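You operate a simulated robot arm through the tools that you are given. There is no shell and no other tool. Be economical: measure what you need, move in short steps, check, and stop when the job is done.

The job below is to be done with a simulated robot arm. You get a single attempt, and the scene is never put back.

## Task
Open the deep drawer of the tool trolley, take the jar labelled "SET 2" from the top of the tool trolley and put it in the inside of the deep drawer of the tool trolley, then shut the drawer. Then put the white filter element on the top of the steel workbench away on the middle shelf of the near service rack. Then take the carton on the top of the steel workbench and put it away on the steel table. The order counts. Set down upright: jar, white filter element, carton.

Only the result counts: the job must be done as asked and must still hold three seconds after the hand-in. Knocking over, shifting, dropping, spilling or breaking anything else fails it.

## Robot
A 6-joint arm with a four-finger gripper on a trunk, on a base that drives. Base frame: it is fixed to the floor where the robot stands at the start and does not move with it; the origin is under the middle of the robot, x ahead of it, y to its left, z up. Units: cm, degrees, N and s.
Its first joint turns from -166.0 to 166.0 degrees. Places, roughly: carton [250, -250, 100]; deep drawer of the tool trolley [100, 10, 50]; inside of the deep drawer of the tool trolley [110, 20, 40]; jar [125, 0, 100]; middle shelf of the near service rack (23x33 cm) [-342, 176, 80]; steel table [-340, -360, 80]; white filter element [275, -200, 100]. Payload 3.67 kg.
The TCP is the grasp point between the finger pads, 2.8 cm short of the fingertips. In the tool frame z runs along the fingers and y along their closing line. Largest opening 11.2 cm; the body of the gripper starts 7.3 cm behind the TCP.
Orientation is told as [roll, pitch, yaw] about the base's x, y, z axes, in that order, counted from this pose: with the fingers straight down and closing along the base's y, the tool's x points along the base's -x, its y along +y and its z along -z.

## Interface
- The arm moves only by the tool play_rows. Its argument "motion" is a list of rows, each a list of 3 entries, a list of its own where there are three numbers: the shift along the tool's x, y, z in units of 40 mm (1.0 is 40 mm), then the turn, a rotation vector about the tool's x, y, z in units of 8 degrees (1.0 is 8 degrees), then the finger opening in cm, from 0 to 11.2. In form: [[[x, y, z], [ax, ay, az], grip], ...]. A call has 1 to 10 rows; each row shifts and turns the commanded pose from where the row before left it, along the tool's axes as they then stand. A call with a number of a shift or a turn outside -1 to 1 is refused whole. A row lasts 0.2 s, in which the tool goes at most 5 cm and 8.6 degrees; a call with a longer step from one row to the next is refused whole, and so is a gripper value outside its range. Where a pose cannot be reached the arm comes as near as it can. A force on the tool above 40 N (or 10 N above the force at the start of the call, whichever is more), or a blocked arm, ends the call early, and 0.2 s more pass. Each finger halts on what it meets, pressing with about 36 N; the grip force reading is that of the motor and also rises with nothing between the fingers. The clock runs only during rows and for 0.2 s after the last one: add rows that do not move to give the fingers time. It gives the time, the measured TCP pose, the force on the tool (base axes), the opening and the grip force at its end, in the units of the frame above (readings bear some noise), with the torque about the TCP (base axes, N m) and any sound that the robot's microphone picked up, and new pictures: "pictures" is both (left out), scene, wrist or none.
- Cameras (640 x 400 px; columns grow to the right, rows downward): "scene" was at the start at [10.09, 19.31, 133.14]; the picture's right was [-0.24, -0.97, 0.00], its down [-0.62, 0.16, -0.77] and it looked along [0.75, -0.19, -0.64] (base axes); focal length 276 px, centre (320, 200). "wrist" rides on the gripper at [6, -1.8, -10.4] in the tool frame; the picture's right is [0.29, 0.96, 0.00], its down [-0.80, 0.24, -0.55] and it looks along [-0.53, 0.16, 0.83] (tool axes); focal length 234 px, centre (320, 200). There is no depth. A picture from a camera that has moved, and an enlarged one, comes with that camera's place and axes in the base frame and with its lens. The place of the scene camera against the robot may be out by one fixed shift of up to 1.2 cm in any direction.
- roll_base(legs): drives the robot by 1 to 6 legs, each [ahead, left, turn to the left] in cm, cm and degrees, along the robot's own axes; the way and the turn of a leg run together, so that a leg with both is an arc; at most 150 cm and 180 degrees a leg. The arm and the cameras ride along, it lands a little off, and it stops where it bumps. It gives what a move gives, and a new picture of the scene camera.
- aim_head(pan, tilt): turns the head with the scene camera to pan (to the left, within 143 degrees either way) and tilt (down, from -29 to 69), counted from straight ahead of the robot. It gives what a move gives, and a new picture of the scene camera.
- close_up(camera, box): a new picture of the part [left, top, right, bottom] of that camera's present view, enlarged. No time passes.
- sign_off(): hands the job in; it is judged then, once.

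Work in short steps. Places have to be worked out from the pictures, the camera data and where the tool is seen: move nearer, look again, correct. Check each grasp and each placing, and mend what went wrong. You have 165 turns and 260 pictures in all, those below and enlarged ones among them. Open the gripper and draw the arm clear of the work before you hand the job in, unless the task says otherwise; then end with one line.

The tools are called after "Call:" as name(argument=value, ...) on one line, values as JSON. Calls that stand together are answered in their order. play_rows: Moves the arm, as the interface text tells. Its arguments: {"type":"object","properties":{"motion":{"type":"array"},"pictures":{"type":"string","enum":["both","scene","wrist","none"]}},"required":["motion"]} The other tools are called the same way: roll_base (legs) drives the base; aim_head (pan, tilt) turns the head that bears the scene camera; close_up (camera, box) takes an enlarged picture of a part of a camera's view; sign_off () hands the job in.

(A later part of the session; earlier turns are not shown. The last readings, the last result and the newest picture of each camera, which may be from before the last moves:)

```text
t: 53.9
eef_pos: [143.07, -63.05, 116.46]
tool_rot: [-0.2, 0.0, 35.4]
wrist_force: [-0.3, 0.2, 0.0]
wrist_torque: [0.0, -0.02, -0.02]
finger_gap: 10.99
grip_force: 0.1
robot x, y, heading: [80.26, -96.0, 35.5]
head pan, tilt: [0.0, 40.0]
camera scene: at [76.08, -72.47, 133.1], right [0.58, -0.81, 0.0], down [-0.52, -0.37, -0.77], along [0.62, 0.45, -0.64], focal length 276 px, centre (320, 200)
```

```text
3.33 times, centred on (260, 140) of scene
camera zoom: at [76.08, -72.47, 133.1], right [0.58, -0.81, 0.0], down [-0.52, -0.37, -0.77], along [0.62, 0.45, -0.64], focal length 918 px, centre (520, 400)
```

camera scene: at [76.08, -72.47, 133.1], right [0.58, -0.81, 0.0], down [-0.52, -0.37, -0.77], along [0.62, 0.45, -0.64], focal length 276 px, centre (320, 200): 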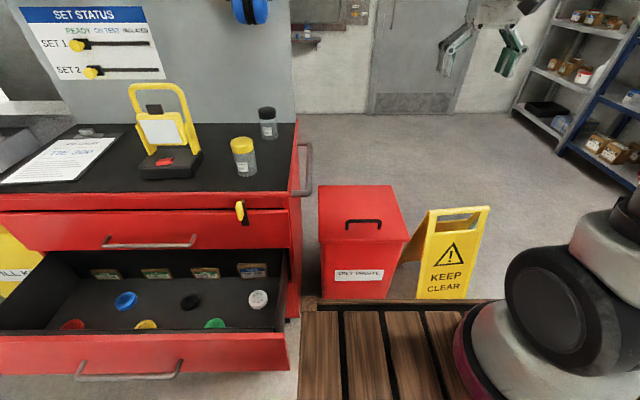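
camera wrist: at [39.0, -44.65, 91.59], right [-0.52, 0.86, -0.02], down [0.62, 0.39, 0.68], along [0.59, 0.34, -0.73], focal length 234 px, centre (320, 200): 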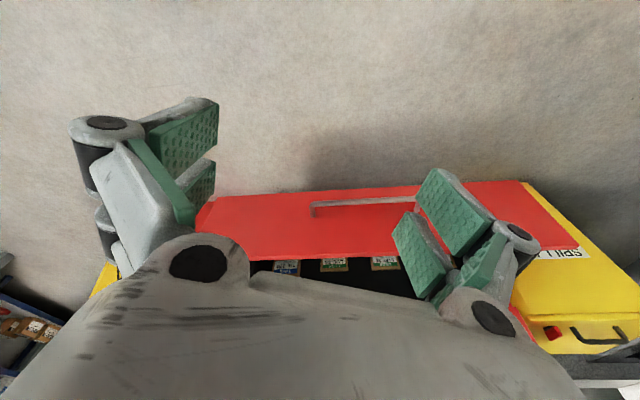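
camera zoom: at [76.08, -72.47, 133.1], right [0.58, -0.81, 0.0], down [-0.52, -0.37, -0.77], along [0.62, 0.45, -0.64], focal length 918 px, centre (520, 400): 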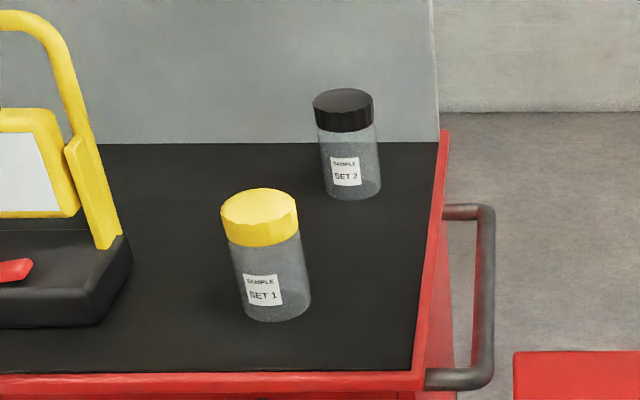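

SET 2 confirmed as the rear, dark-lidded jar, at about n=113, t=85 in trolley axes (base ≈ [141.5, -3.3]). I drive 24 cm further ahead, and swing the arm left over the jar at safe height.

Call:
roll_base(legs=[[24, 0, 0]])

Call:
play_rows(motion=[[[0, 1, 0], [0, 0, 0], 11], [[0, 1, 0], [0, 0, 0], 11], [[0, 1, 0], [0, 0, 0], 11], [[0, 1, 0], [0, 0, 0], 11], [[0, 1, 0], [0, 0, 0], 11], [[0, 1, 0], [0, 0, 0], 11], [[0, 1, 0], [0, 0, 0], 11], [[0, 1, 0], [0, 0, 0], 11], [[0, 1, 0], [0, 0, 0], 11], [[0, 1, 0], [0, 0, 0], 11]], pictures="both")

```text
t: 55.7
eef_pos: [162.57, -48.98, 116.49]
tool_rot: [-0.2, 0.1, 35.5]
wrist_force: [-0.1, -0.4, 0.3]
wrist_torque: [0.0, 0.0, 0.01]
finger_gap: 10.99
grip_force: 0.0
robot x, y, heading: [99.76, -81.93, 35.4]
head pan, tilt: [0.0, 40.0]
camera scene: at [95.5, -58.53, 133.1], right [0.58, -0.81, 0.0], down [-0.52, -0.38, -0.77], along [0.62, 0.45, -0.64], focal length 276 px, centre (320, 200)
```

scene: 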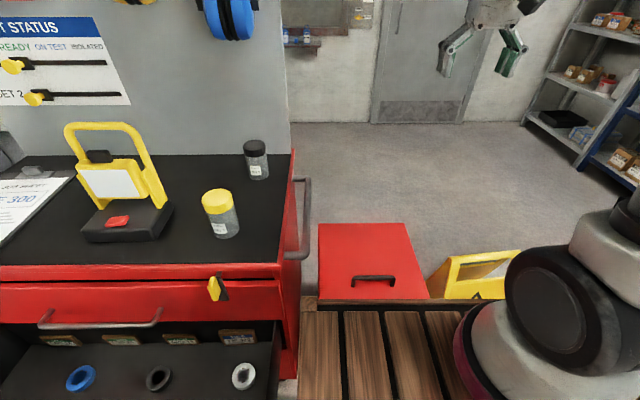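

```text
t: 57.9
eef_pos: [139.35, -16.36, 116.34]
tool_rot: [-0.1, 0.1, 35.4]
wrist_force: [0.8, -0.8, 0.3]
wrist_torque: [0.05, 0.04, -0.03]
finger_gap: 10.99
grip_force: 0.0
robot x, y, heading: [99.4, -82.31, 35.4]
head pan, tilt: [0.0, 40.0]
camera scene: at [95.52, -58.56, 133.11], right [0.58, -0.81, 0.0], down [-0.52, -0.37, -0.77], along [0.62, 0.45, -0.64], focal length 276 px, centre (320, 200)
camera wrist: at [135.4, -21.28, 126.65], right [-0.79, 0.61, 0.0], down [0.51, 0.66, 0.55], along [0.34, 0.44, -0.83], focal length 234 px, centre (320, 200)
```

scene: 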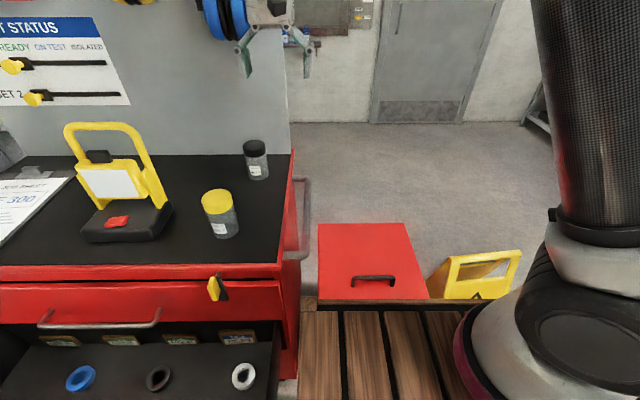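
wrist: 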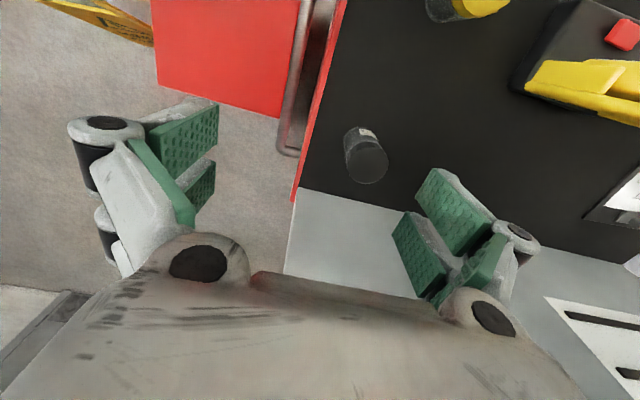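

The wrist view places the lid at about (139, -4.8), roughly 12 cm before the back board. I move above it and come down to just over the lid.

Call:
play_rows(motion=[[[-0.53, 0.8, 0], [0, 0, 0], 11], [[-0.53, 0.8, 0], [0, 0, 0], 11], [[-0.53, 0.8, 0.5], [0, 0, 0], 11], [[0, 0, 0.8], [0, 0, 0], 11], [[0, 0, 0.8], [0, 0, 0], 11], [[0, 0, 0.6], [0, 0, 0], 11]], pictures="both")

```text
t: 58.8
eef_pos: [138.34, -5.07, 114.56]
tool_rot: [0.0, 0.0, 35.8]
wrist_force: [-17.7, -15.4, 0.3]
wrist_torque: [1.53, -1.83, 0.16]
finger_gap: 10.99
grip_force: 0.1
robot x, y, heading: [99.61, -82.02, 35.8]
head pan, tilt: [0.0, 40.0]
stopped in row 4: the force on the tool passed its limit at 59 N (the readings are from after the stop); the commanded pose is now the measured one
camera scene: at [95.37, -58.64, 133.11], right [0.58, -0.81, 0.0], down [-0.52, -0.37, -0.77], along [0.62, 0.45, -0.64], focal length 276 px, centre (320, 200)
camera wrist: at [134.37, -10.08, 124.85], right [-0.79, 0.61, 0.0], down [0.51, 0.66, 0.55], along [0.34, 0.44, -0.83], focal length 234 px, centre (320, 200)
```

scene: 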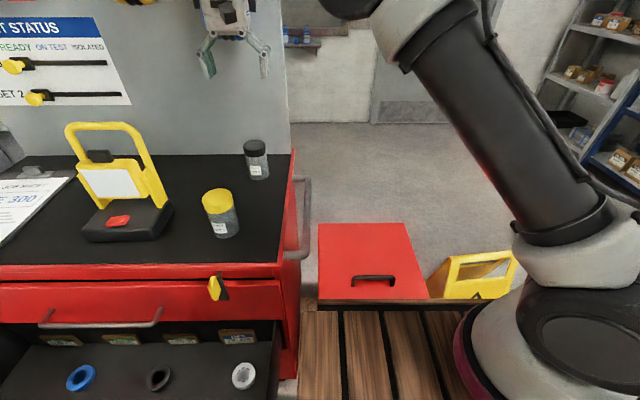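
wrist: 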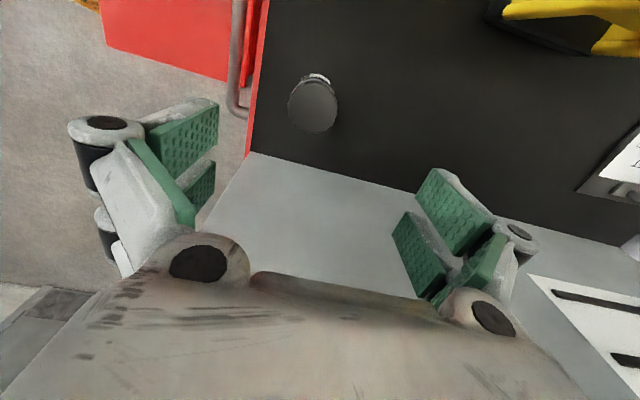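

The wrist touched the board region behind (contact now at n≈109). I draw back at once, and will tilt the tool so the wrist stays on my side; I check the headset hanging on the board too.

Call:
play_rows(motion=[[[0.3, 0, 0], [0, 0, 0], 11], [[0.7, 0, 0], [0, 0, 0], 11], [[1, 0, 0], [0, 0, 0], 11], [[1, 0, 0], [0, 0, 0], 11]], pictures="none")

Call:
aim_head(pan=20, tilt=20)

```text
t: 59.8
eef_pos: [128.83, -11.96, 114.34]
tool_rot: [0.0, -0.1, 35.6]
wrist_force: [0.6, 0.2, -0.8]
wrist_torque: [-0.03, 0.03, -0.01]
finger_gap: 10.98
grip_force: 0.1
robot x, y, heading: [99.92, -82.45, 35.6]
head pan, tilt: [0.0, 40.0]
```

```text
t: 60.6
eef_pos: [128.78, -11.9, 114.33]
tool_rot: [0.1, 0.0, 35.7]
wrist_force: [0.1, 0.5, -0.2]
wrist_torque: [0.01, -0.02, -0.01]
finger_gap: 10.99
grip_force: 0.0
robot x, y, heading: [99.44, -82.16, 35.7]
head pan, tilt: [20.0, 20.0]
camera scene: at [93.83, -55.82, 136.23], right [0.83, -0.56, 0.0], down [-0.19, -0.28, -0.94], along [0.53, 0.78, -0.34], focal length 276 px, centre (320, 200)
```

scene: 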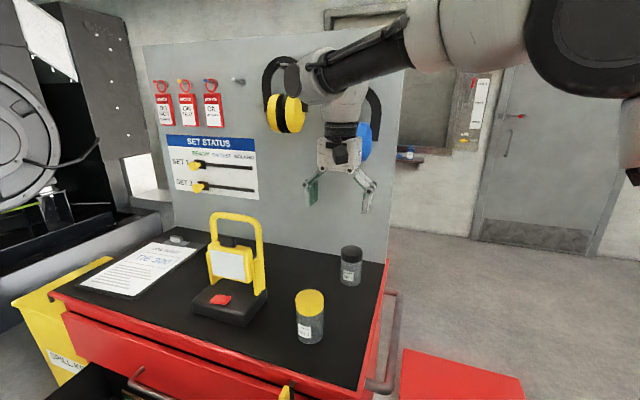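

Ear defenders hang on the board just above the jar; they still hang. I'll come in along my own line of approach with the tool yawed 24° left and tilted 32°, so the wrist stays clear of them.

Call:
play_rows(motion=[[[0.5, -0.5, 0], [0, 0, -1], 10], [[0.5, -0.5, 0], [0, 0, -1], 10], [[0.5, 0, 0], [0, 0, -1], 10], [[0, 0, 0], [0, -1, 0], 10], [[0, 0, 0], [0, -1, 0], 10], [[0, 0, 0], [0, -1, 0], 10], [[0, 0, 0], [0, -1, 0], 10]], pictures="both")

```text
t: 62.2
eef_pos: [127.1, -19.23, 114.43]
tool_rot: [0.1, -32.2, 59.8]
wrist_force: [-0.6, 0.2, -0.2]
wrist_torque: [-0.03, 0.03, -0.04]
finger_gap: 10.0
grip_force: 0.1
robot x, y, heading: [99.34, -82.01, 35.7]
head pan, tilt: [20.0, 20.0]
camera scene: at [93.82, -55.8, 136.24], right [0.83, -0.56, 0.0], down [-0.19, -0.28, -0.94], along [0.53, 0.78, -0.34], focal length 276 px, centre (320, 200)
camera wrist: at [123.15, -29.26, 119.95], right [-0.95, 0.27, -0.15], down [-0.01, 0.45, 0.89], along [0.31, 0.85, -0.42], focal length 234 px, centre (320, 200)
```

scene: 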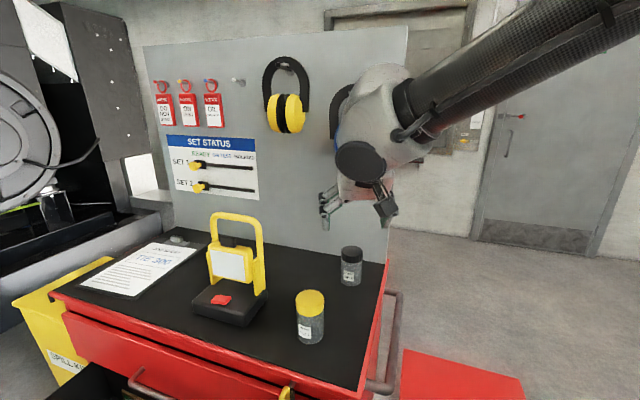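
wrist: 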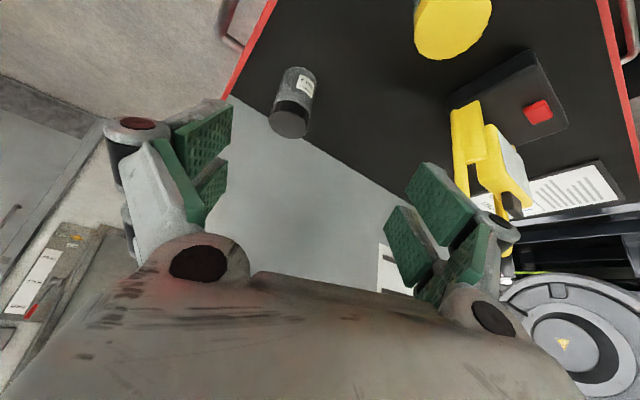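

Jar axis comes out at about (138.6, -5.5), top z≈95. I align on it and advance along the tool axis to 10 cm short.

Call:
play_rows(motion=[[[-0.35, -0.38, 0], [0, 0, 0], 10], [[-0.35, -0.38, 0], [0, 0, 0], 10], [[0, 0, 0.9], [0, 0, 0], 10], [[0, 0, 0.9], [0, 0, 0], 10], [[0, 0, 0.9], [0, 0, 0], 10], [[0, 0, 0.9], [0, 0, 0], 10], [[0, 0, 0.9], [0, 0, 0], 10]], pictures="both")

```text
t: 63.8
eef_pos: [135.65, -10.34, 100.65]
tool_rot: [0.1, -32.2, 59.6]
wrist_force: [0.7, -0.4, 0.6]
wrist_torque: [0.02, 0.02, 0.0]
finger_gap: 10.0
grip_force: 0.0
robot x, y, heading: [99.68, -82.12, 35.7]
head pan, tilt: [20.0, 20.0]
camera scene: at [93.81, -55.85, 136.25], right [0.83, -0.56, 0.0], down [-0.19, -0.28, -0.94], along [0.53, 0.78, -0.34], focal length 276 px, centre (320, 200)
camera wrist: at [131.76, -20.52, 106.28], right [-0.95, 0.27, -0.15], down [-0.01, 0.45, 0.89], along [0.31, 0.85, -0.42], focal length 234 px, centre (320, 200)
```

scene: 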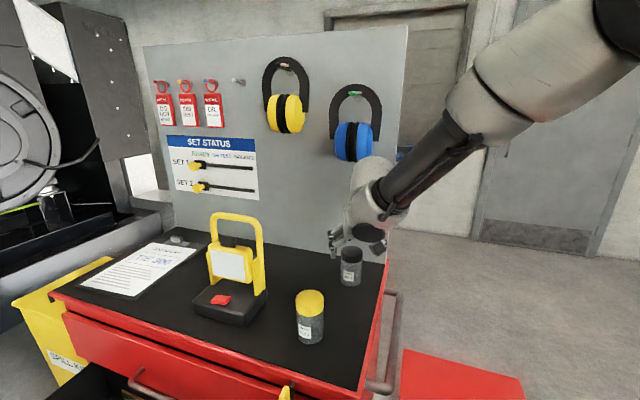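
wrist: 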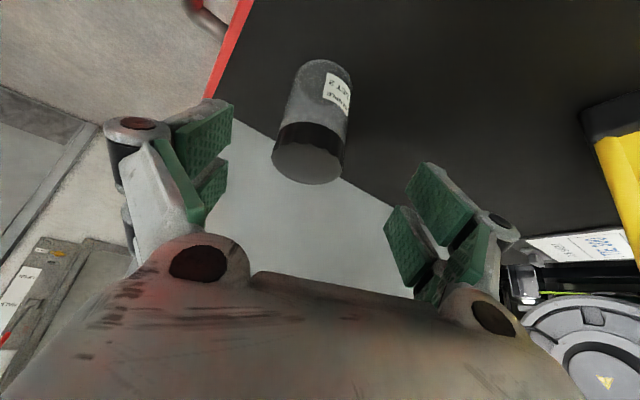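

Aligned; the defenders hang undisturbed. I go the last 11 cm and close on the jar.

Call:
play_rows(motion=[[[0, -0.08, 0.7], [0, 0, 0], 10], [[0, 0, 0.7], [0, 0, 0], 10], [[0, 0, 0.7], [0, 0, 0], 10], [[0, 0, 0.63], [0, 0, 0], 10]], pictures="both")

```text
t: 64.8
eef_pos: [138.94, -5.57, 91.61]
tool_rot: [0.1, -32.1, 59.7]
wrist_force: [-0.2, -0.3, 0.5]
wrist_torque: [0.03, 0.01, 0.01]
finger_gap: 10.0
grip_force: 0.0
robot x, y, heading: [99.45, -81.66, 35.5]
head pan, tilt: [20.0, 20.0]
camera scene: at [93.81, -55.84, 136.24], right [0.83, -0.56, 0.0], down [-0.19, -0.28, -0.94], along [0.53, 0.78, -0.34], focal length 276 px, centre (320, 200)
camera wrist: at [135.03, -15.69, 97.05], right [-0.95, 0.27, -0.15], down [-0.02, 0.45, 0.89], along [0.31, 0.85, -0.42], focal length 234 px, centre (320, 200)
```

scene: 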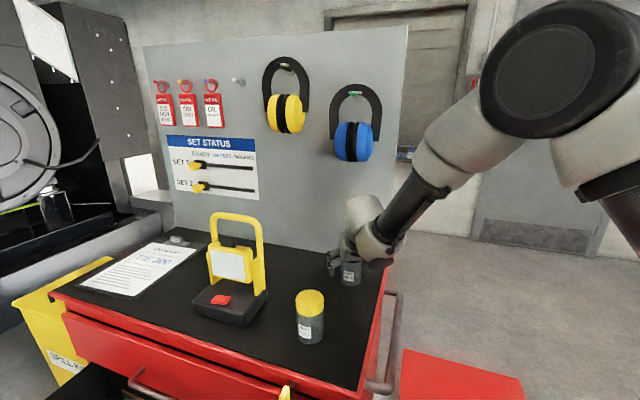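
wrist: 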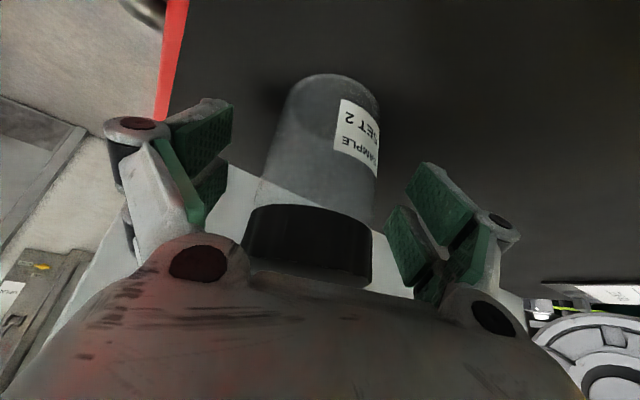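

The jar is centred between the fingers. I close gently until it is held.

Call:
play_rows(motion=[[[0, 0, 0], [0, 0, 0], 7.5], [[0, 0, 0], [0, 0, 0], 6], [[0, 0, 0], [0, 0, 0], 5], [[0, 0, 0], [0, 0, 0], 5]], pictures="wrist")

```text
t: 65.8
eef_pos: [138.85, -5.59, 91.51]
tool_rot: [0.0, -32.1, 59.8]
wrist_force: [0.1, 0.2, 0.2]
wrist_torque: [0.05, 0.04, -0.02]
finger_gap: 5.47
grip_force: 35.9
robot x, y, heading: [99.67, -81.81, 35.9]
head pan, tilt: [20.0, 20.0]
camera wrist: at [135.02, -15.69, 97.06], right [-0.95, 0.27, -0.15], down [-0.01, 0.45, 0.89], along [0.31, 0.85, -0.42], focal length 234 px, centre (320, 200)
```

wrist: 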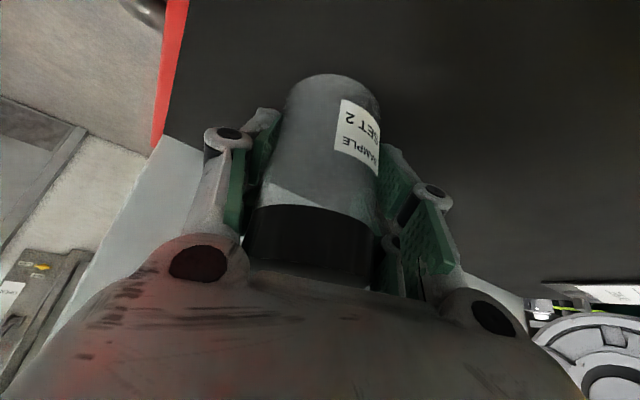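

Held (5.5 cm wide). I lift back along the tool axis and then straight up.

Call:
play_rows(motion=[[[-0.26, 0, -0.42], [0, 0, 0], 5], [[-0.53, 0, -0.85], [0, 0, 0], 5], [[0, 0, -0.9], [0, 0, 0], 5], [[0, 0, -0.9], [0, 0, 0], 5], [[0, 0, -0.9], [0, 0, 0], 5], [[-0.53, 0, -0.85], [0, 0, 0], 5], [[-0.53, 0, -0.85], [0, 0, 0], 5]], pictures="both")

```text
t: 67.4
eef_pos: [135.96, -10.49, 114.66]
tool_rot: [0.0, -32.1, 59.7]
wrist_force: [1.5, 0.0, -0.8]
wrist_torque: [-0.02, 0.02, 0.0]
finger_gap: 5.45
grip_force: 36.0
robot x, y, heading: [99.78, -82.53, 35.8]
head pan, tilt: [20.0, 20.0]
camera scene: at [93.83, -55.79, 136.23], right [0.83, -0.56, 0.0], down [-0.19, -0.28, -0.94], along [0.53, 0.78, -0.34], focal length 276 px, centre (320, 200)
camera wrist: at [132.07, -20.62, 120.14], right [-0.95, 0.27, -0.15], down [-0.02, 0.45, 0.89], along [0.31, 0.85, -0.42], focal length 234 px, centre (320, 200)
```

scene: 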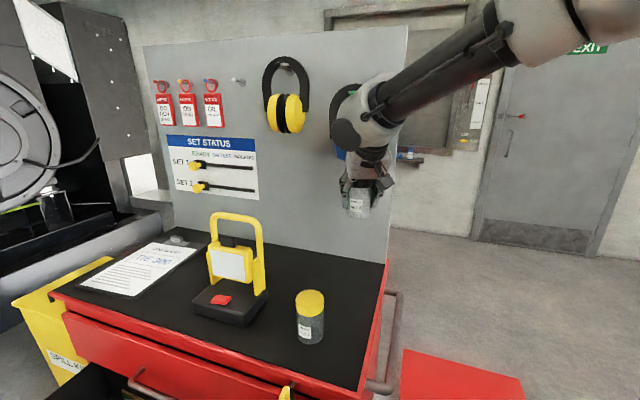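
wrist: 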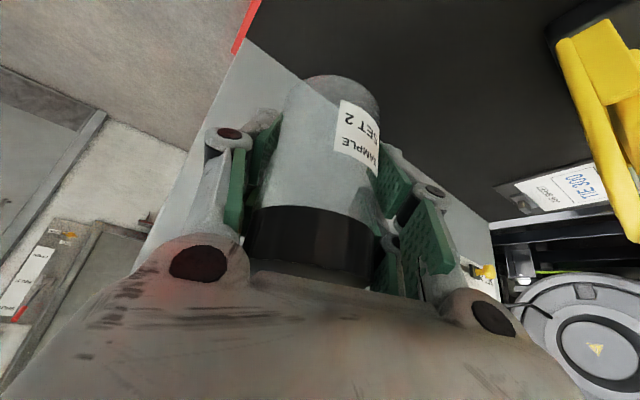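

Jar lifted. I drive back 41 cm and left 20 cm so that the jar ends up above the open drawer, then look down.

Call:
roll_base(legs=[[-41, 0, 0], [0, 20, 0]])

Call:
aim_head(pan=15, tilt=45)

```text
t: 71.1
eef_pos: [91.2, -17.99, 114.63]
tool_rot: [0.0, -32.1, 59.7]
wrist_force: [-0.1, 0.1, -0.9]
wrist_torque: [-0.01, 0.01, 0.0]
finger_gap: 5.46
grip_force: 35.3
robot x, y, heading: [55.41, -89.51, 35.6]
head pan, tilt: [20.0, 20.0]
camera scene: at [49.05, -63.29, 136.24], right [0.83, -0.56, 0.0], down [-0.19, -0.28, -0.94], along [0.53, 0.78, -0.34], focal length 276 px, centre (320, 200)
```

scene: 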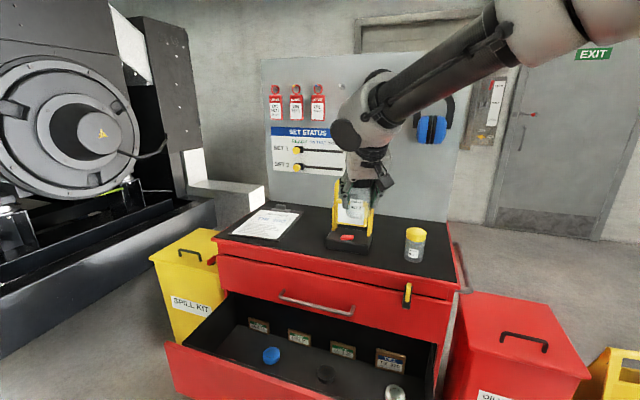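

```text
t: 72.0
eef_pos: [91.17, -17.89, 114.56]
tool_rot: [0.0, -32.2, 59.7]
wrist_force: [-0.4, -0.5, -0.3]
wrist_torque: [-0.03, 0.0, -0.01]
finger_gap: 5.41
grip_force: 35.8
robot x, y, heading: [54.88, -89.35, 35.8]
head pan, tilt: [15.0, 45.0]
camera scene: at [48.96, -64.69, 132.38], right [0.77, -0.63, 0.0], down [-0.45, -0.55, -0.71], along [0.45, 0.55, -0.71], focal length 276 px, centre (320, 200)
```

scene: 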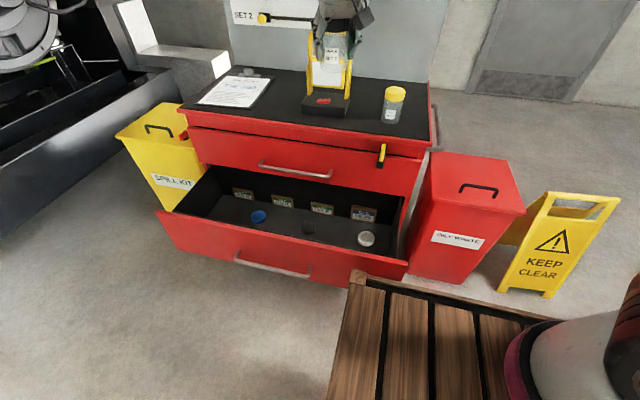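

I zoom into the drawer to refine the positions of the rolls.

Call:
close_up(camera="scene", box=[150, 150, 430, 300])

Call:
close_up(camera="wrist", box=[0, 0, 640, 400])

```text
2.29 times, centred on (290, 225) of scene
camera zoom: at [48.96, -64.69, 132.38], right [0.77, -0.63, 0.0], down [-0.45, -0.55, -0.71], along [0.45, 0.55, -0.71], focal length 630 px, centre (389, 143)
```

zoom: 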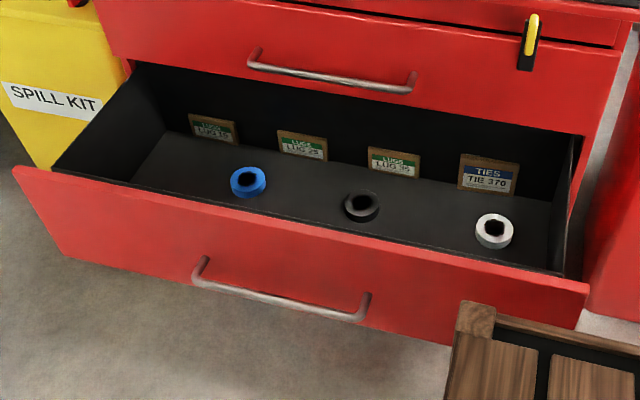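

```text
1.00 times, centred on (320, 200) of wrist (not enlarged: the box is as wide or as high as the picture)
camera zoom: at [87.28, -28.07, 120.13], right [-0.95, 0.27, -0.15], down [-0.02, 0.45, 0.89], along [0.31, 0.85, -0.42], focal length 234 px, centre (320, 200)
```

zoom: 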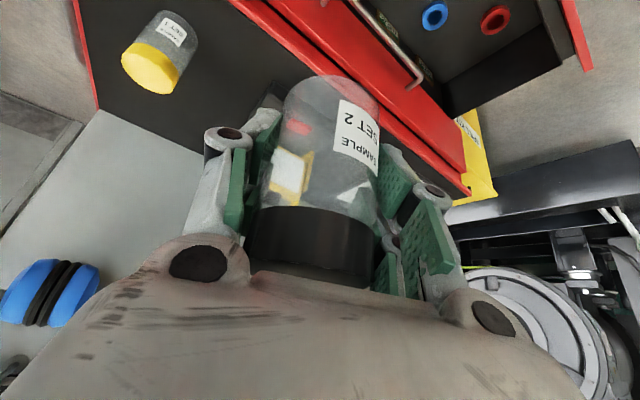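

The rolls: white (n72,t81), black (n71,t57), green ahead (n62,t68). The free spot is n≈71, t≈69.5. I shift above it and descend in part.

Call:
play_rows(motion=[[[-0.64, -0.57, 0.4], [0, 0, 0], 5], [[-0.64, -0.57, 0.4], [0, 0, 0], 5], [[0.532, 0, 0.847], [0, 0, 0], 5], [[0.532, 0, 0.847], [0, 0, 0], 5], [[0.532, 0, 0.847], [0, 0, 0], 5], [[0.532, 0, 0.847], [0, 0, 0], 5], [[0.532, 0, 0.847], [0, 0, 0], 5], [[0.532, 0, 0.847], [0, 0, 0], 5], [[0.532, 0, 0.847], [0, 0, 0], 5]], pictures="both")

```text
t: 74.0
eef_pos: [97.98, -14.97, 86.52]
tool_rot: [0.1, -32.1, 59.6]
wrist_force: [0.0, 0.0, -0.1]
wrist_torque: [0.02, -0.02, 0.0]
finger_gap: 5.48
grip_force: 36.4
robot x, y, heading: [55.04, -89.72, 35.8]
head pan, tilt: [15.0, 45.0]
camera scene: at [48.93, -64.72, 132.38], right [0.77, -0.63, 0.0], down [-0.45, -0.55, -0.71], along [0.45, 0.55, -0.71], focal length 276 px, centre (320, 200)
camera wrist: at [94.23, -25.07, 92.04], right [-0.95, 0.27, -0.15], down [-0.01, 0.45, 0.89], along [0.31, 0.85, -0.42], focal length 234 px, centre (320, 200)
```

scene: 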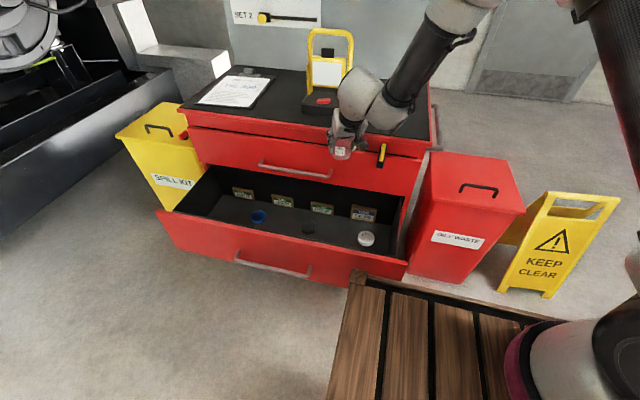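
wrist: 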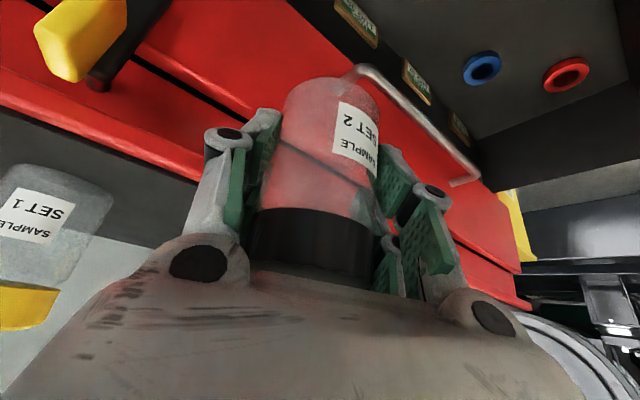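

Alignment is right (n=70.8, t=69.3), with the upper handle's end at t≈64 clear. I keep descending.

Call:
play_rows(motion=[[[0.532, 0, 0.847], [0, 0, 0], 5], [[0.532, 0, 0.847], [0, 0, 0], 5], [[0.532, 0, 0.847], [0, 0, 0], 5], [[0.532, 0, 0.847], [0, 0, 0], 5], [[0.532, 0, 0.847], [0, 0, 0], 5], [[0.532, 0, 0.847], [0, 0, 0], 5], [[0.4, 0, 0.64], [0, 0, 0], 5]], pictures="both")

```text
t: 75.6
eef_pos: [98.07, -15.0, 59.65]
tool_rot: [0.0, -32.2, 59.6]
wrist_force: [0.7, 0.3, -0.7]
wrist_torque: [-0.02, 0.0, -0.02]
finger_gap: 5.44
grip_force: 36.0
robot x, y, heading: [54.82, -89.38, 35.9]
head pan, tilt: [15.0, 45.0]
camera scene: at [48.95, -64.7, 132.37], right [0.77, -0.63, 0.0], down [-0.45, -0.55, -0.71], along [0.45, 0.55, -0.71], focal length 276 px, centre (320, 200)
camera wrist: at [94.12, -25.05, 65.09], right [-0.95, 0.27, -0.15], down [-0.02, 0.45, 0.89], along [0.31, 0.85, -0.42], focal length 234 px, centre (320, 200)
```

scene: 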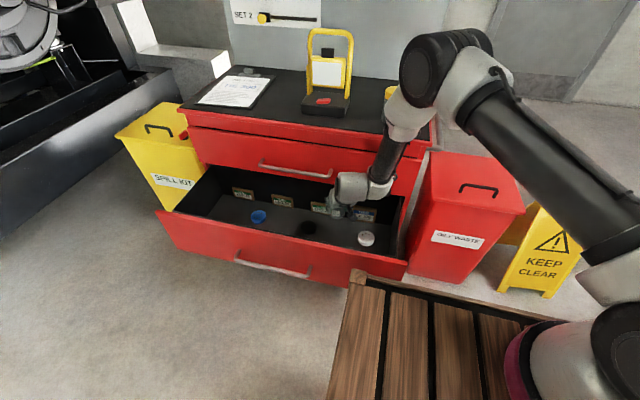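
wrist: 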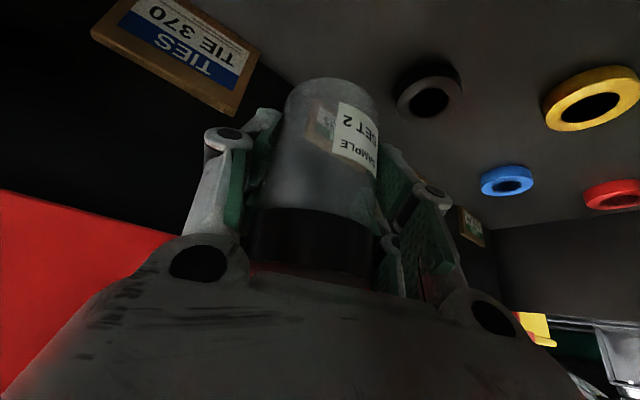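

Nearly there; the roll suggests the floor is at about z≈40. I lower to TCP z≈48.5.

Call:
play_rows(motion=[[[0.37, 0, 0.59], [0, 0, 0], 5], [[0.37, 0, 0.59], [0, 0, 0], 5], [[0.37, 0, 0.59], [0, 0, 0], 5], [[0.37, 0, 0.59], [0, 0, 0], 5]], pictures="wrist")

```text
t: 76.6
eef_pos: [98.18, -14.94, 48.41]
tool_rot: [-0.4, -32.1, 59.8]
wrist_force: [0.6, -1.1, -0.1]
wrist_torque: [0.0, 0.01, 0.04]
finger_gap: 5.44
grip_force: 36.0
robot x, y, heading: [55.13, -89.64, 35.9]
head pan, tilt: [15.0, 45.0]
camera wrist: at [94.21, -24.96, 53.98], right [-0.95, 0.27, -0.16], down [-0.02, 0.45, 0.89], along [0.32, 0.85, -0.43], focal length 234 px, centre (320, 200)
```

wrist: 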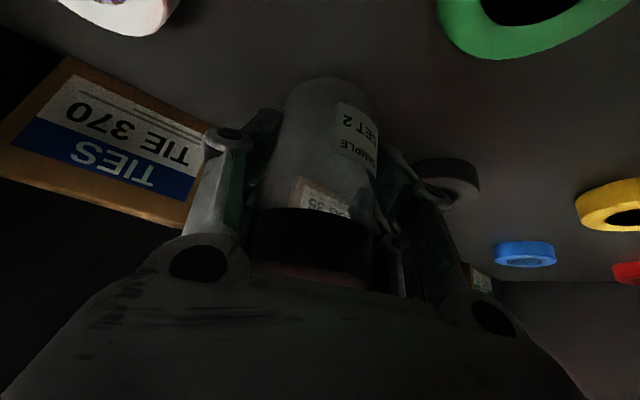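

No contact yet. I lower by 2 cm in small steps.

Call:
play_rows(motion=[[[0.053, 0, 0.085], [0, 0, 0], 5], [[0.053, 0, 0.085], [0, 0, 0], 5], [[0.053, 0, 0.085], [0, 0, 0], 5], [[0.053, 0, 0.085], [0, 0, 0], 5], [[0.053, 0, 0.085], [0, 0, 0], 5]], pictures="wrist")

```text
t: 77.8
eef_pos: [98.15, -14.87, 46.57]
tool_rot: [-0.6, -32.2, 60.0]
wrist_force: [3.1, -0.5, 31.9]
wrist_torque: [0.06, -0.1, -0.06]
finger_gap: 5.51
grip_force: 36.2
robot x, y, heading: [54.46, -89.27, 35.9]
head pan, tilt: [15.0, 45.0]
camera wrist: at [94.27, -24.93, 52.11], right [-0.95, 0.27, -0.16], down [-0.02, 0.45, 0.89], along [0.32, 0.85, -0.42], focal length 234 px, centre (320, 200)
```

wrist: 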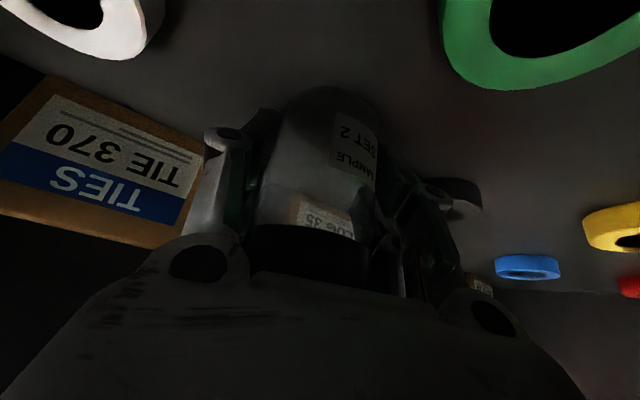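

The jar stands on the drawer floor (32 N). I ease off slightly, then open the fingers to 8 cm.

Call:
play_rows(motion=[[[-0.02, 0, -0.03], [0, 0, 0], 5], [[0, 0, 0], [0, 0, 0], 5.6], [[0, 0, 0], [0, 0, 0], 6.5], [[0, 0, 0], [0, 0, 0], 8], [[0, 0, 0], [0, 0, 0], 8]], pictures="wrist")

```text
t: 79.0
eef_pos: [98.12, -14.99, 46.5]
tool_rot: [-0.4, -32.0, 59.9]
wrist_force: [-0.1, -0.5, 0.9]
wrist_torque: [0.0, 0.03, -0.02]
finger_gap: 8.0
grip_force: 0.1
robot x, y, heading: [55.01, -89.71, 36.0]
head pan, tilt: [15.0, 45.0]
camera wrist: at [94.22, -25.05, 52.09], right [-0.95, 0.27, -0.16], down [-0.02, 0.45, 0.89], along [0.32, 0.85, -0.43], focal length 234 px, centre (320, 200)
```

wrist: 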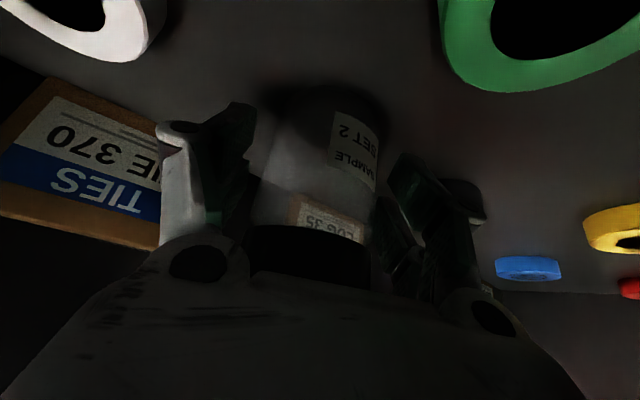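

Released and standing upright. I go straight up out of the drawer.

Call:
play_rows(motion=[[[-0.266, 0, -0.423], [0, 0, 0], 8], [[-0.532, 0, -0.847], [0, 0, 0], 8], [[-0.532, 0, -0.847], [0, 0, 0], 8], [[-0.532, 0, -0.847], [0, 0, 0], 8], [[-0.532, 0, -0.847], [0, 0, 0], 8], [[-0.532, 0, -0.847], [0, 0, 0], 8], [[-0.532, 0, -0.847], [0, 0, 0], 8], [[-0.532, 0, -0.847], [0, 0, 0], 8], [[-0.532, 0, -0.847], [0, 0, 0], 8]], pictures="both")

```text
t: 81.0
eef_pos: [98.16, -15.09, 80.73]
tool_rot: [-0.1, -32.0, 59.8]
wrist_force: [0.0, 0.7, -0.2]
wrist_torque: [0.02, 0.04, -0.03]
finger_gap: 8.01
grip_force: 0.0
robot x, y, heading: [54.74, -89.5, 35.8]
head pan, tilt: [15.0, 45.0]
camera scene: at [48.98, -64.66, 132.37], right [0.77, -0.63, 0.0], down [-0.45, -0.55, -0.71], along [0.45, 0.55, -0.71], focal length 276 px, centre (320, 200)
camera wrist: at [94.24, -25.22, 86.15], right [-0.95, 0.27, -0.15], down [-0.02, 0.45, 0.89], along [0.31, 0.85, -0.42], focal length 234 px, centre (320, 200)
```

scene: 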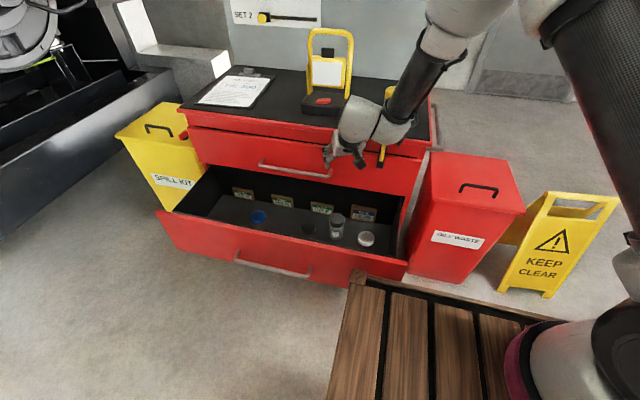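
wrist: 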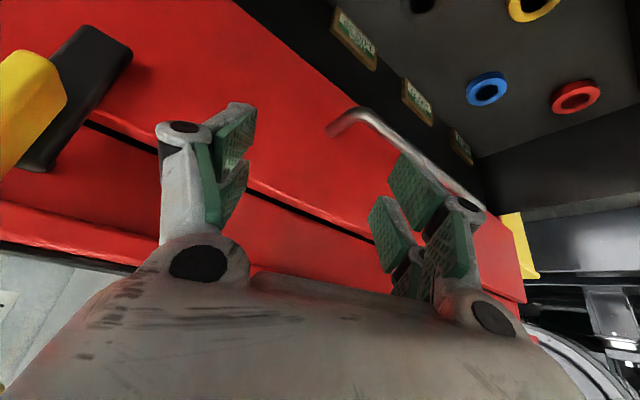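

The jar stands upright in the drawer, among the rolls untouched. Now I raise the arm, straighten its yaw, and bring it in front of my base for shutting the drawer.

Call:
play_rows(motion=[[[-0.532, 0, -0.847], [0, 0, 0], 6], [[-0.532, 0, -0.847], [0, 0, 0], 4], [[-0.532, 0, -0.847], [0, 0, 0], 2], [[-0.532, 0, -0.847], [0, 0, 0], 0], [[-0.532, 0, -0.847], [0, 0, 0], 0], [[-0.532, 0, -0.847], [0, 0, 0], 0], [[0, 0, 0], [0.53, 0, 0.847], 0], [[0, 0, 0], [0.53, 0, 0.847], 0], [[0, 0, 0], [0.53, 0, 0.847], 0]], pictures="none")

Call:
play_rows(motion=[[[0, -1, 0], [0, 0, 0], 0], [[0, -1, 0], [0, 0, 0], 0], [[0, -1, 0], [0, 0, 0], 0], [[0, -1, 0], [0, 0, 0], 0], [[0, -1, 0], [0, 0, 0], 0], [[0, -1, 0], [0, 0, 0], 0], [[0, -1, 0], [0, 0, 0], 0], [[0, -1, 0], [0, 0, 0], 0], [[0, -0.8, 0], [0, 0, 0], 0]], pictures="none")

Call:
roll_base(legs=[[-26, 0, 0], [0, 52, 0]])

```text
t: 83.0
eef_pos: [98.11, -15.03, 104.57]
tool_rot: [0.1, -32.1, 35.7]
wrist_force: [0.5, 0.4, 1.1]
wrist_torque: [0.01, 0.0, -0.02]
finger_gap: 0.0
grip_force: 36.4
robot x, y, heading: [54.87, -89.42, 35.6]
head pan, tilt: [15.0, 45.0]
```

```text
t: 85.0
eef_pos: [118.77, -43.68, 104.6]
tool_rot: [-0.1, -32.0, 35.8]
wrist_force: [-0.4, 0.1, -0.1]
wrist_torque: [-0.02, 0.0, -0.02]
finger_gap: 0.0
grip_force: 36.2
robot x, y, heading: [54.85, -89.13, 35.8]
head pan, tilt: [15.0, 45.0]
```

```text
t: 89.5
eef_pos: [67.36, -16.71, 104.69]
tool_rot: [0.0, -32.1, 35.6]
wrist_force: [0.7, -0.3, 0.0]
wrist_torque: [0.03, 0.01, 0.01]
finger_gap: 0.02
grip_force: 35.2
robot x, y, heading: [3.56, -62.45, 35.8]
head pan, tilt: [15.0, 45.0]
camera scene: at [-2.42, -37.61, 132.37], right [0.77, -0.63, 0.0], down [-0.45, -0.55, -0.71], along [0.45, 0.55, -0.71], focal length 276 px, centre (320, 200)
```

scene: 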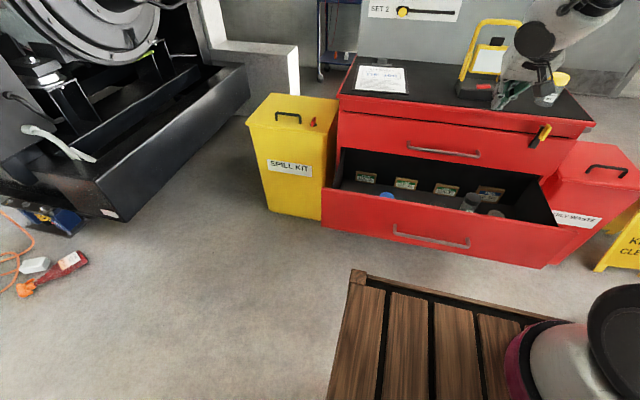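

I'm square to the drawer. I back 12 cm more to have room, then lower the closed fingers in front of the drawer face, tilting forward.

Call:
roll_base(legs=[[-12, 0, 0]])

Call:
play_rows(motion=[[[0.53, 0, 0.847], [0, 0, 0], 0], [[0.53, 0, 0.847], [0, 0, 0], 0], [[0.53, 0, 0.847], [0, 0, 0], 0], [[0.53, 0, 0.847], [0, 0, 0], 0], [[0.53, 0, 0.847], [0, 0, 0], 0], [[0.53, 0, 0.847], [0, -0.5, 0], 0], [[0.6, 0, 0.8], [0, -0.5, 0], 0], [[0.65, 0, 0.76], [0, -0.5, 0], 0], [[0.7, 0, 0.71], [0, -0.5, 0], 0], [[0.75, 0, 0.66], [0, -0.5, 0], 0]], pictures="scene")

```text
t: 90.7
eef_pos: [57.61, -23.54, 104.62]
tool_rot: [0.2, -32.0, 35.7]
wrist_force: [0.7, -0.2, -1.0]
wrist_torque: [0.01, 0.03, -0.01]
finger_gap: 0.01
grip_force: 35.7
robot x, y, heading: [-6.02, -69.52, 35.7]
head pan, tilt: [15.0, 45.0]
camera scene: at [-12.21, -44.65, 132.37], right [0.77, -0.63, 0.0], down [-0.45, -0.55, -0.71], along [0.45, 0.55, -0.71], focal length 276 px, centre (320, 200)
```

scene: 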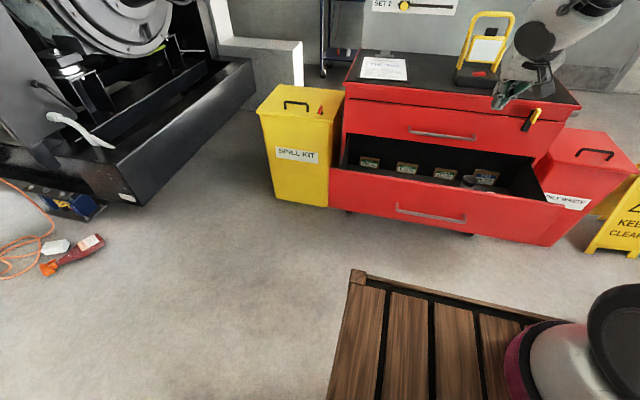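

```text
t: 92.9
eef_pos: [58.53, -17.86, 71.58]
tool_rot: [-11.2, -49.7, 43.8]
wrist_force: [-0.1, -0.3, -0.2]
wrist_torque: [-0.01, -0.01, 0.0]
finger_gap: 0.0
grip_force: 35.4
out of reach, approached as far as the arm can: row 4, 5, 6, 7, 8, 9, 10
robot x, y, heading: [-6.29, -69.97, 35.5]
head pan, tilt: [15.0, 45.0]
camera scene: at [-12.23, -44.66, 132.37], right [0.77, -0.63, 0.0], down [-0.45, -0.55, -0.71], along [0.45, 0.55, -0.71], focal length 276 px, centre (320, 200)
```

scene: 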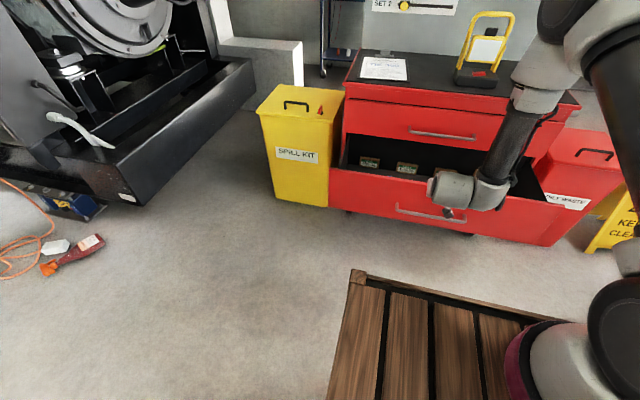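

The pose is slightly skewed by the limit, which does not matter for pushing. I lower further and take out part of the roll.

Call:
play_rows(motion=[[[0.69, -0.125, 0.575], [0, 0, 0], 0], [[0.69, -0.125, 0.575], [0, 0, 0], 0], [[0.69, -0.125, 0.575], [0, 0, 0], 0], [[0.69, -0.125, 0.575], [0, 0, 0], 0], [[0, 0, 0], [-0.7, 0, 0], 0], [[0, 0, 0], [-0.7, 0, 0], 0]], pictures="both")

```text
t: 94.3
eef_pos: [61.37, -15.7, 58.57]
tool_rot: [-11.7, -49.6, 43.7]
wrist_force: [0.7, -0.3, 0.3]
wrist_torque: [-0.01, -0.01, 0.0]
finger_gap: 0.0
grip_force: 35.6
out of reach, approached as far as the arm can: row 1, 2, 3, 4, 5, 6
robot x, y, heading: [-6.46, -69.35, 35.8]
head pan, tilt: [15.0, 45.0]
camera scene: at [-12.2, -44.65, 132.37], right [0.77, -0.63, 0.0], down [-0.45, -0.55, -0.71], along [0.45, 0.55, -0.71], focal length 276 px, centre (320, 200)
camera wrist: at [52.42, -23.72, 60.73], right [-0.68, 0.65, -0.34], down [-0.14, 0.35, 0.93], along [0.72, 0.68, -0.14], focal length 234 px, centre (320, 200)
```

scene: 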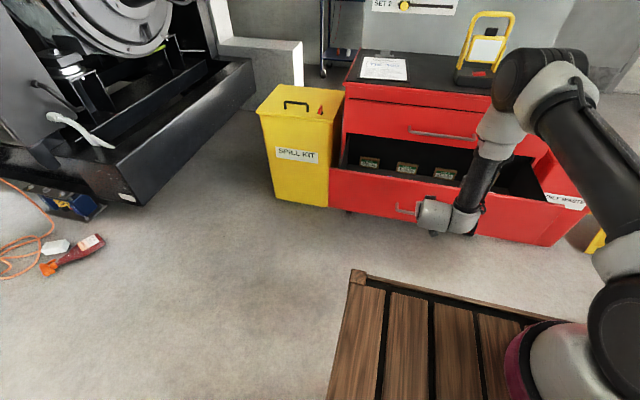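
wrist: 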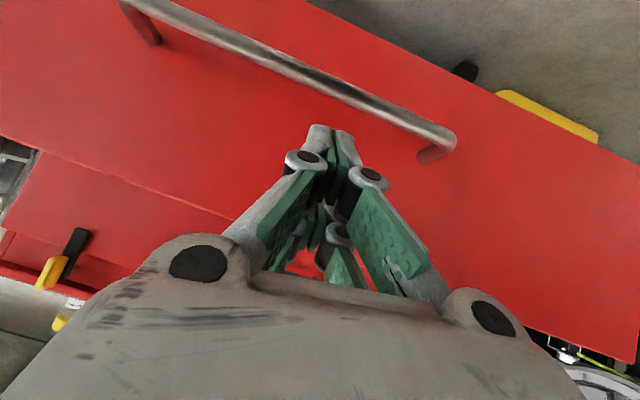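

The fingertips point at the drawer face between rim and handle. I move forward slowly until contact and push a little.

Call:
play_rows(motion=[[[-0.26, 0, 0.31], [0, 0, 0], 0], [[-0.26, 0, 0.31], [0, 0, 0], 0], [[-0.26, 0, 0.31], [0, 0, 0], 0], [[-0.26, 0, 0.31], [0, 0, 0], 0], [[-0.26, 0, 0.31], [0, 0, 0], 0], [[-0.2, 0, 0.24], [0, 0, 0], 0], [[-0.2, 0, 0.24], [0, 0, 0], 0], [[-0.2, 0, 0.24], [0, 0, 0], 0]], pictures="both")

```text
t: 96.1
eef_pos: [71.19, -9.04, 58.62]
tool_rot: [-11.6, -49.7, 43.7]
wrist_force: [-0.7, 0.1, -0.6]
wrist_torque: [-0.01, 0.0, 0.01]
finger_gap: 0.01
grip_force: 35.2
robot x, y, heading: [-5.99, -69.39, 35.7]
head pan, tilt: [15.0, 45.0]
camera scene: at [-12.2, -44.65, 132.37], right [0.77, -0.63, 0.0], down [-0.45, -0.55, -0.71], along [0.45, 0.55, -0.71], focal length 276 px, centre (320, 200)
camera wrist: at [62.15, -17.05, 60.85], right [-0.68, 0.65, -0.34], down [-0.14, 0.35, 0.93], along [0.72, 0.68, -0.14], focal length 234 px, centre (320, 200)
```

scene: 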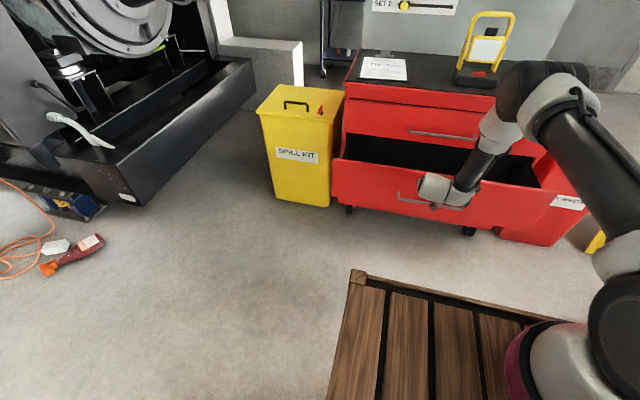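
wrist: 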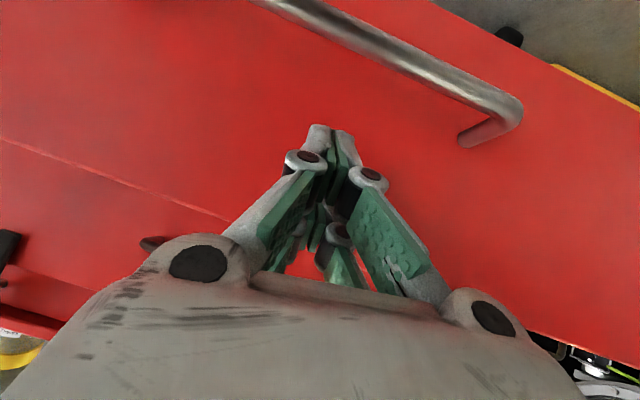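

The drawer is moving in with hardly any force. I continue pushing.

Call:
play_rows(motion=[[[-0.22, 0, 0.265], [0, 0, 0], 0], [[-0.22, 0, 0.265], [0, 0, 0], 0], [[-0.22, 0, 0.265], [0, 0, 0], 0], [[-0.22, 0, 0.265], [0, 0, 0], 0], [[-0.22, 0, 0.265], [0, 0, 0], 0], [[-0.22, 0, 0.265], [0, 0, 0], 0], [[-0.22, 0, 0.265], [0, 0, 0], 0], [[-0.22, 0, 0.265], [0, 0, 0], 0], [[-0.22, 0, 0.265], [0, 0, 0], 0], [[-0.22, 0, 0.265], [0, 0, 0], 0]], pictures="scene")

```text
t: 98.3
eef_pos: [82.43, -1.21, 58.67]
tool_rot: [-11.6, -49.7, 43.7]
wrist_force: [0.5, -0.2, 1.2]
wrist_torque: [-0.05, 0.03, -0.01]
finger_gap: 0.0
grip_force: 35.4
robot x, y, heading: [-6.32, -69.74, 35.9]
head pan, tilt: [15.0, 45.0]
camera scene: at [-12.2, -44.65, 132.37], right [0.77, -0.63, 0.0], down [-0.45, -0.55, -0.71], along [0.45, 0.55, -0.71], focal length 276 px, centre (320, 200)
```

scene: 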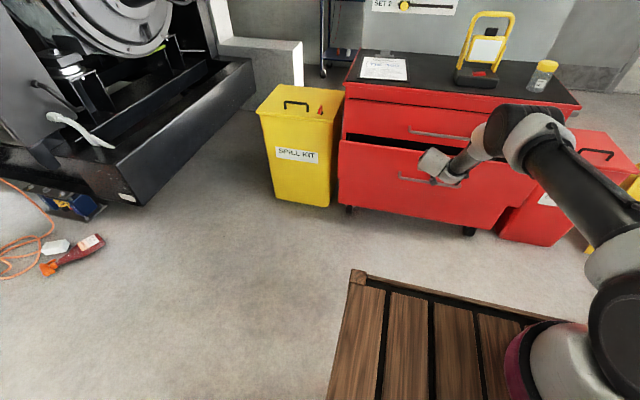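

About 11 cm remain. I push on in gentler steps until it stops.

Call:
play_rows(motion=[[[-0.2, 0, 0.24], [0, 0, 0], 0], [[-0.2, 0, 0.24], [0, 0, 0], 0], [[-0.2, 0, 0.24], [0, 0, 0], 0], [[-0.2, 0, 0.24], [0, 0, 0], 0], [[-0.2, 0, 0.24], [0, 0, 0], 0], [[-0.2, 0, 0.24], [0, 0, 0], 0], [[-0.2, 0, 0.24], [0, 0, 0], 0], [[-0.15, 0, 0.18], [0, 0, 0], 0], [[-0.15, 0, 0.18], [0, 0, 0], 0], [[-0.15, 0, 0.18], [0, 0, 0], 0]], pictures="scene")

```text
t: 100.5
eef_pos: [87.57, 2.54, 58.51]
tool_rot: [-11.7, -49.5, 43.7]
wrist_force: [0.2, 0.1, 0.4]
wrist_torque: [0.02, 0.04, 0.03]
finger_gap: 0.01
grip_force: 35.7
out of reach, approached as far as the arm can: row 6, 7, 8, 9, 10
robot x, y, heading: [-6.39, -69.46, 35.8]
head pan, tilt: [15.0, 45.0]
camera scene: at [-12.2, -44.65, 132.37], right [0.77, -0.63, 0.0], down [-0.45, -0.55, -0.71], along [0.45, 0.55, -0.71], focal length 276 px, centre (320, 200)
```

scene: 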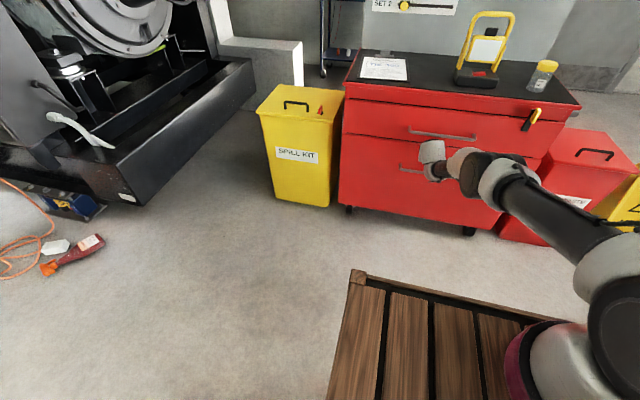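

The arm is at full stretch; I use the base for the last few centimetres.

Call:
roll_base(legs=[[4, 0, 0]])

```text
t: 101.4
eef_pos: [88.84, 3.45, 58.32]
tool_rot: [-11.4, -49.2, 43.6]
wrist_force: [-22.1, -18.6, 15.4]
wrist_torque: [0.41, -0.41, 0.01]
finger_gap: 0.01
grip_force: 35.9
robot x, y, heading: [-5.0, -68.38, 35.8]
head pan, tilt: [15.0, 45.0]
stopped in leg 1: the force on the tool passed its limit at 160 N (the readings are from after the stop); the commanded pose is now the measured one
camera scene: at [-10.74, -43.62, 132.39], right [0.77, -0.63, 0.0], down [-0.45, -0.55, -0.71], along [0.45, 0.55, -0.71], focal length 276 px, centre (320, 200)
```

scene: 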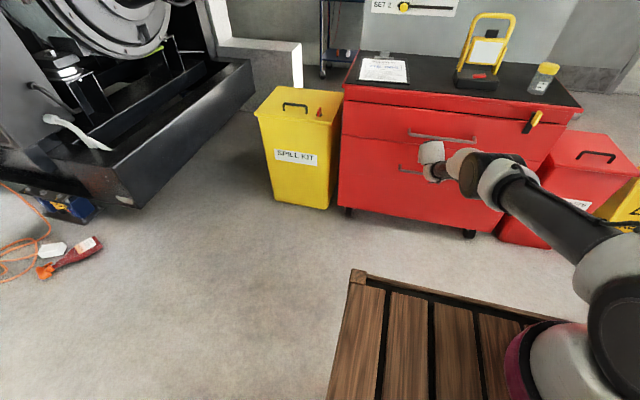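

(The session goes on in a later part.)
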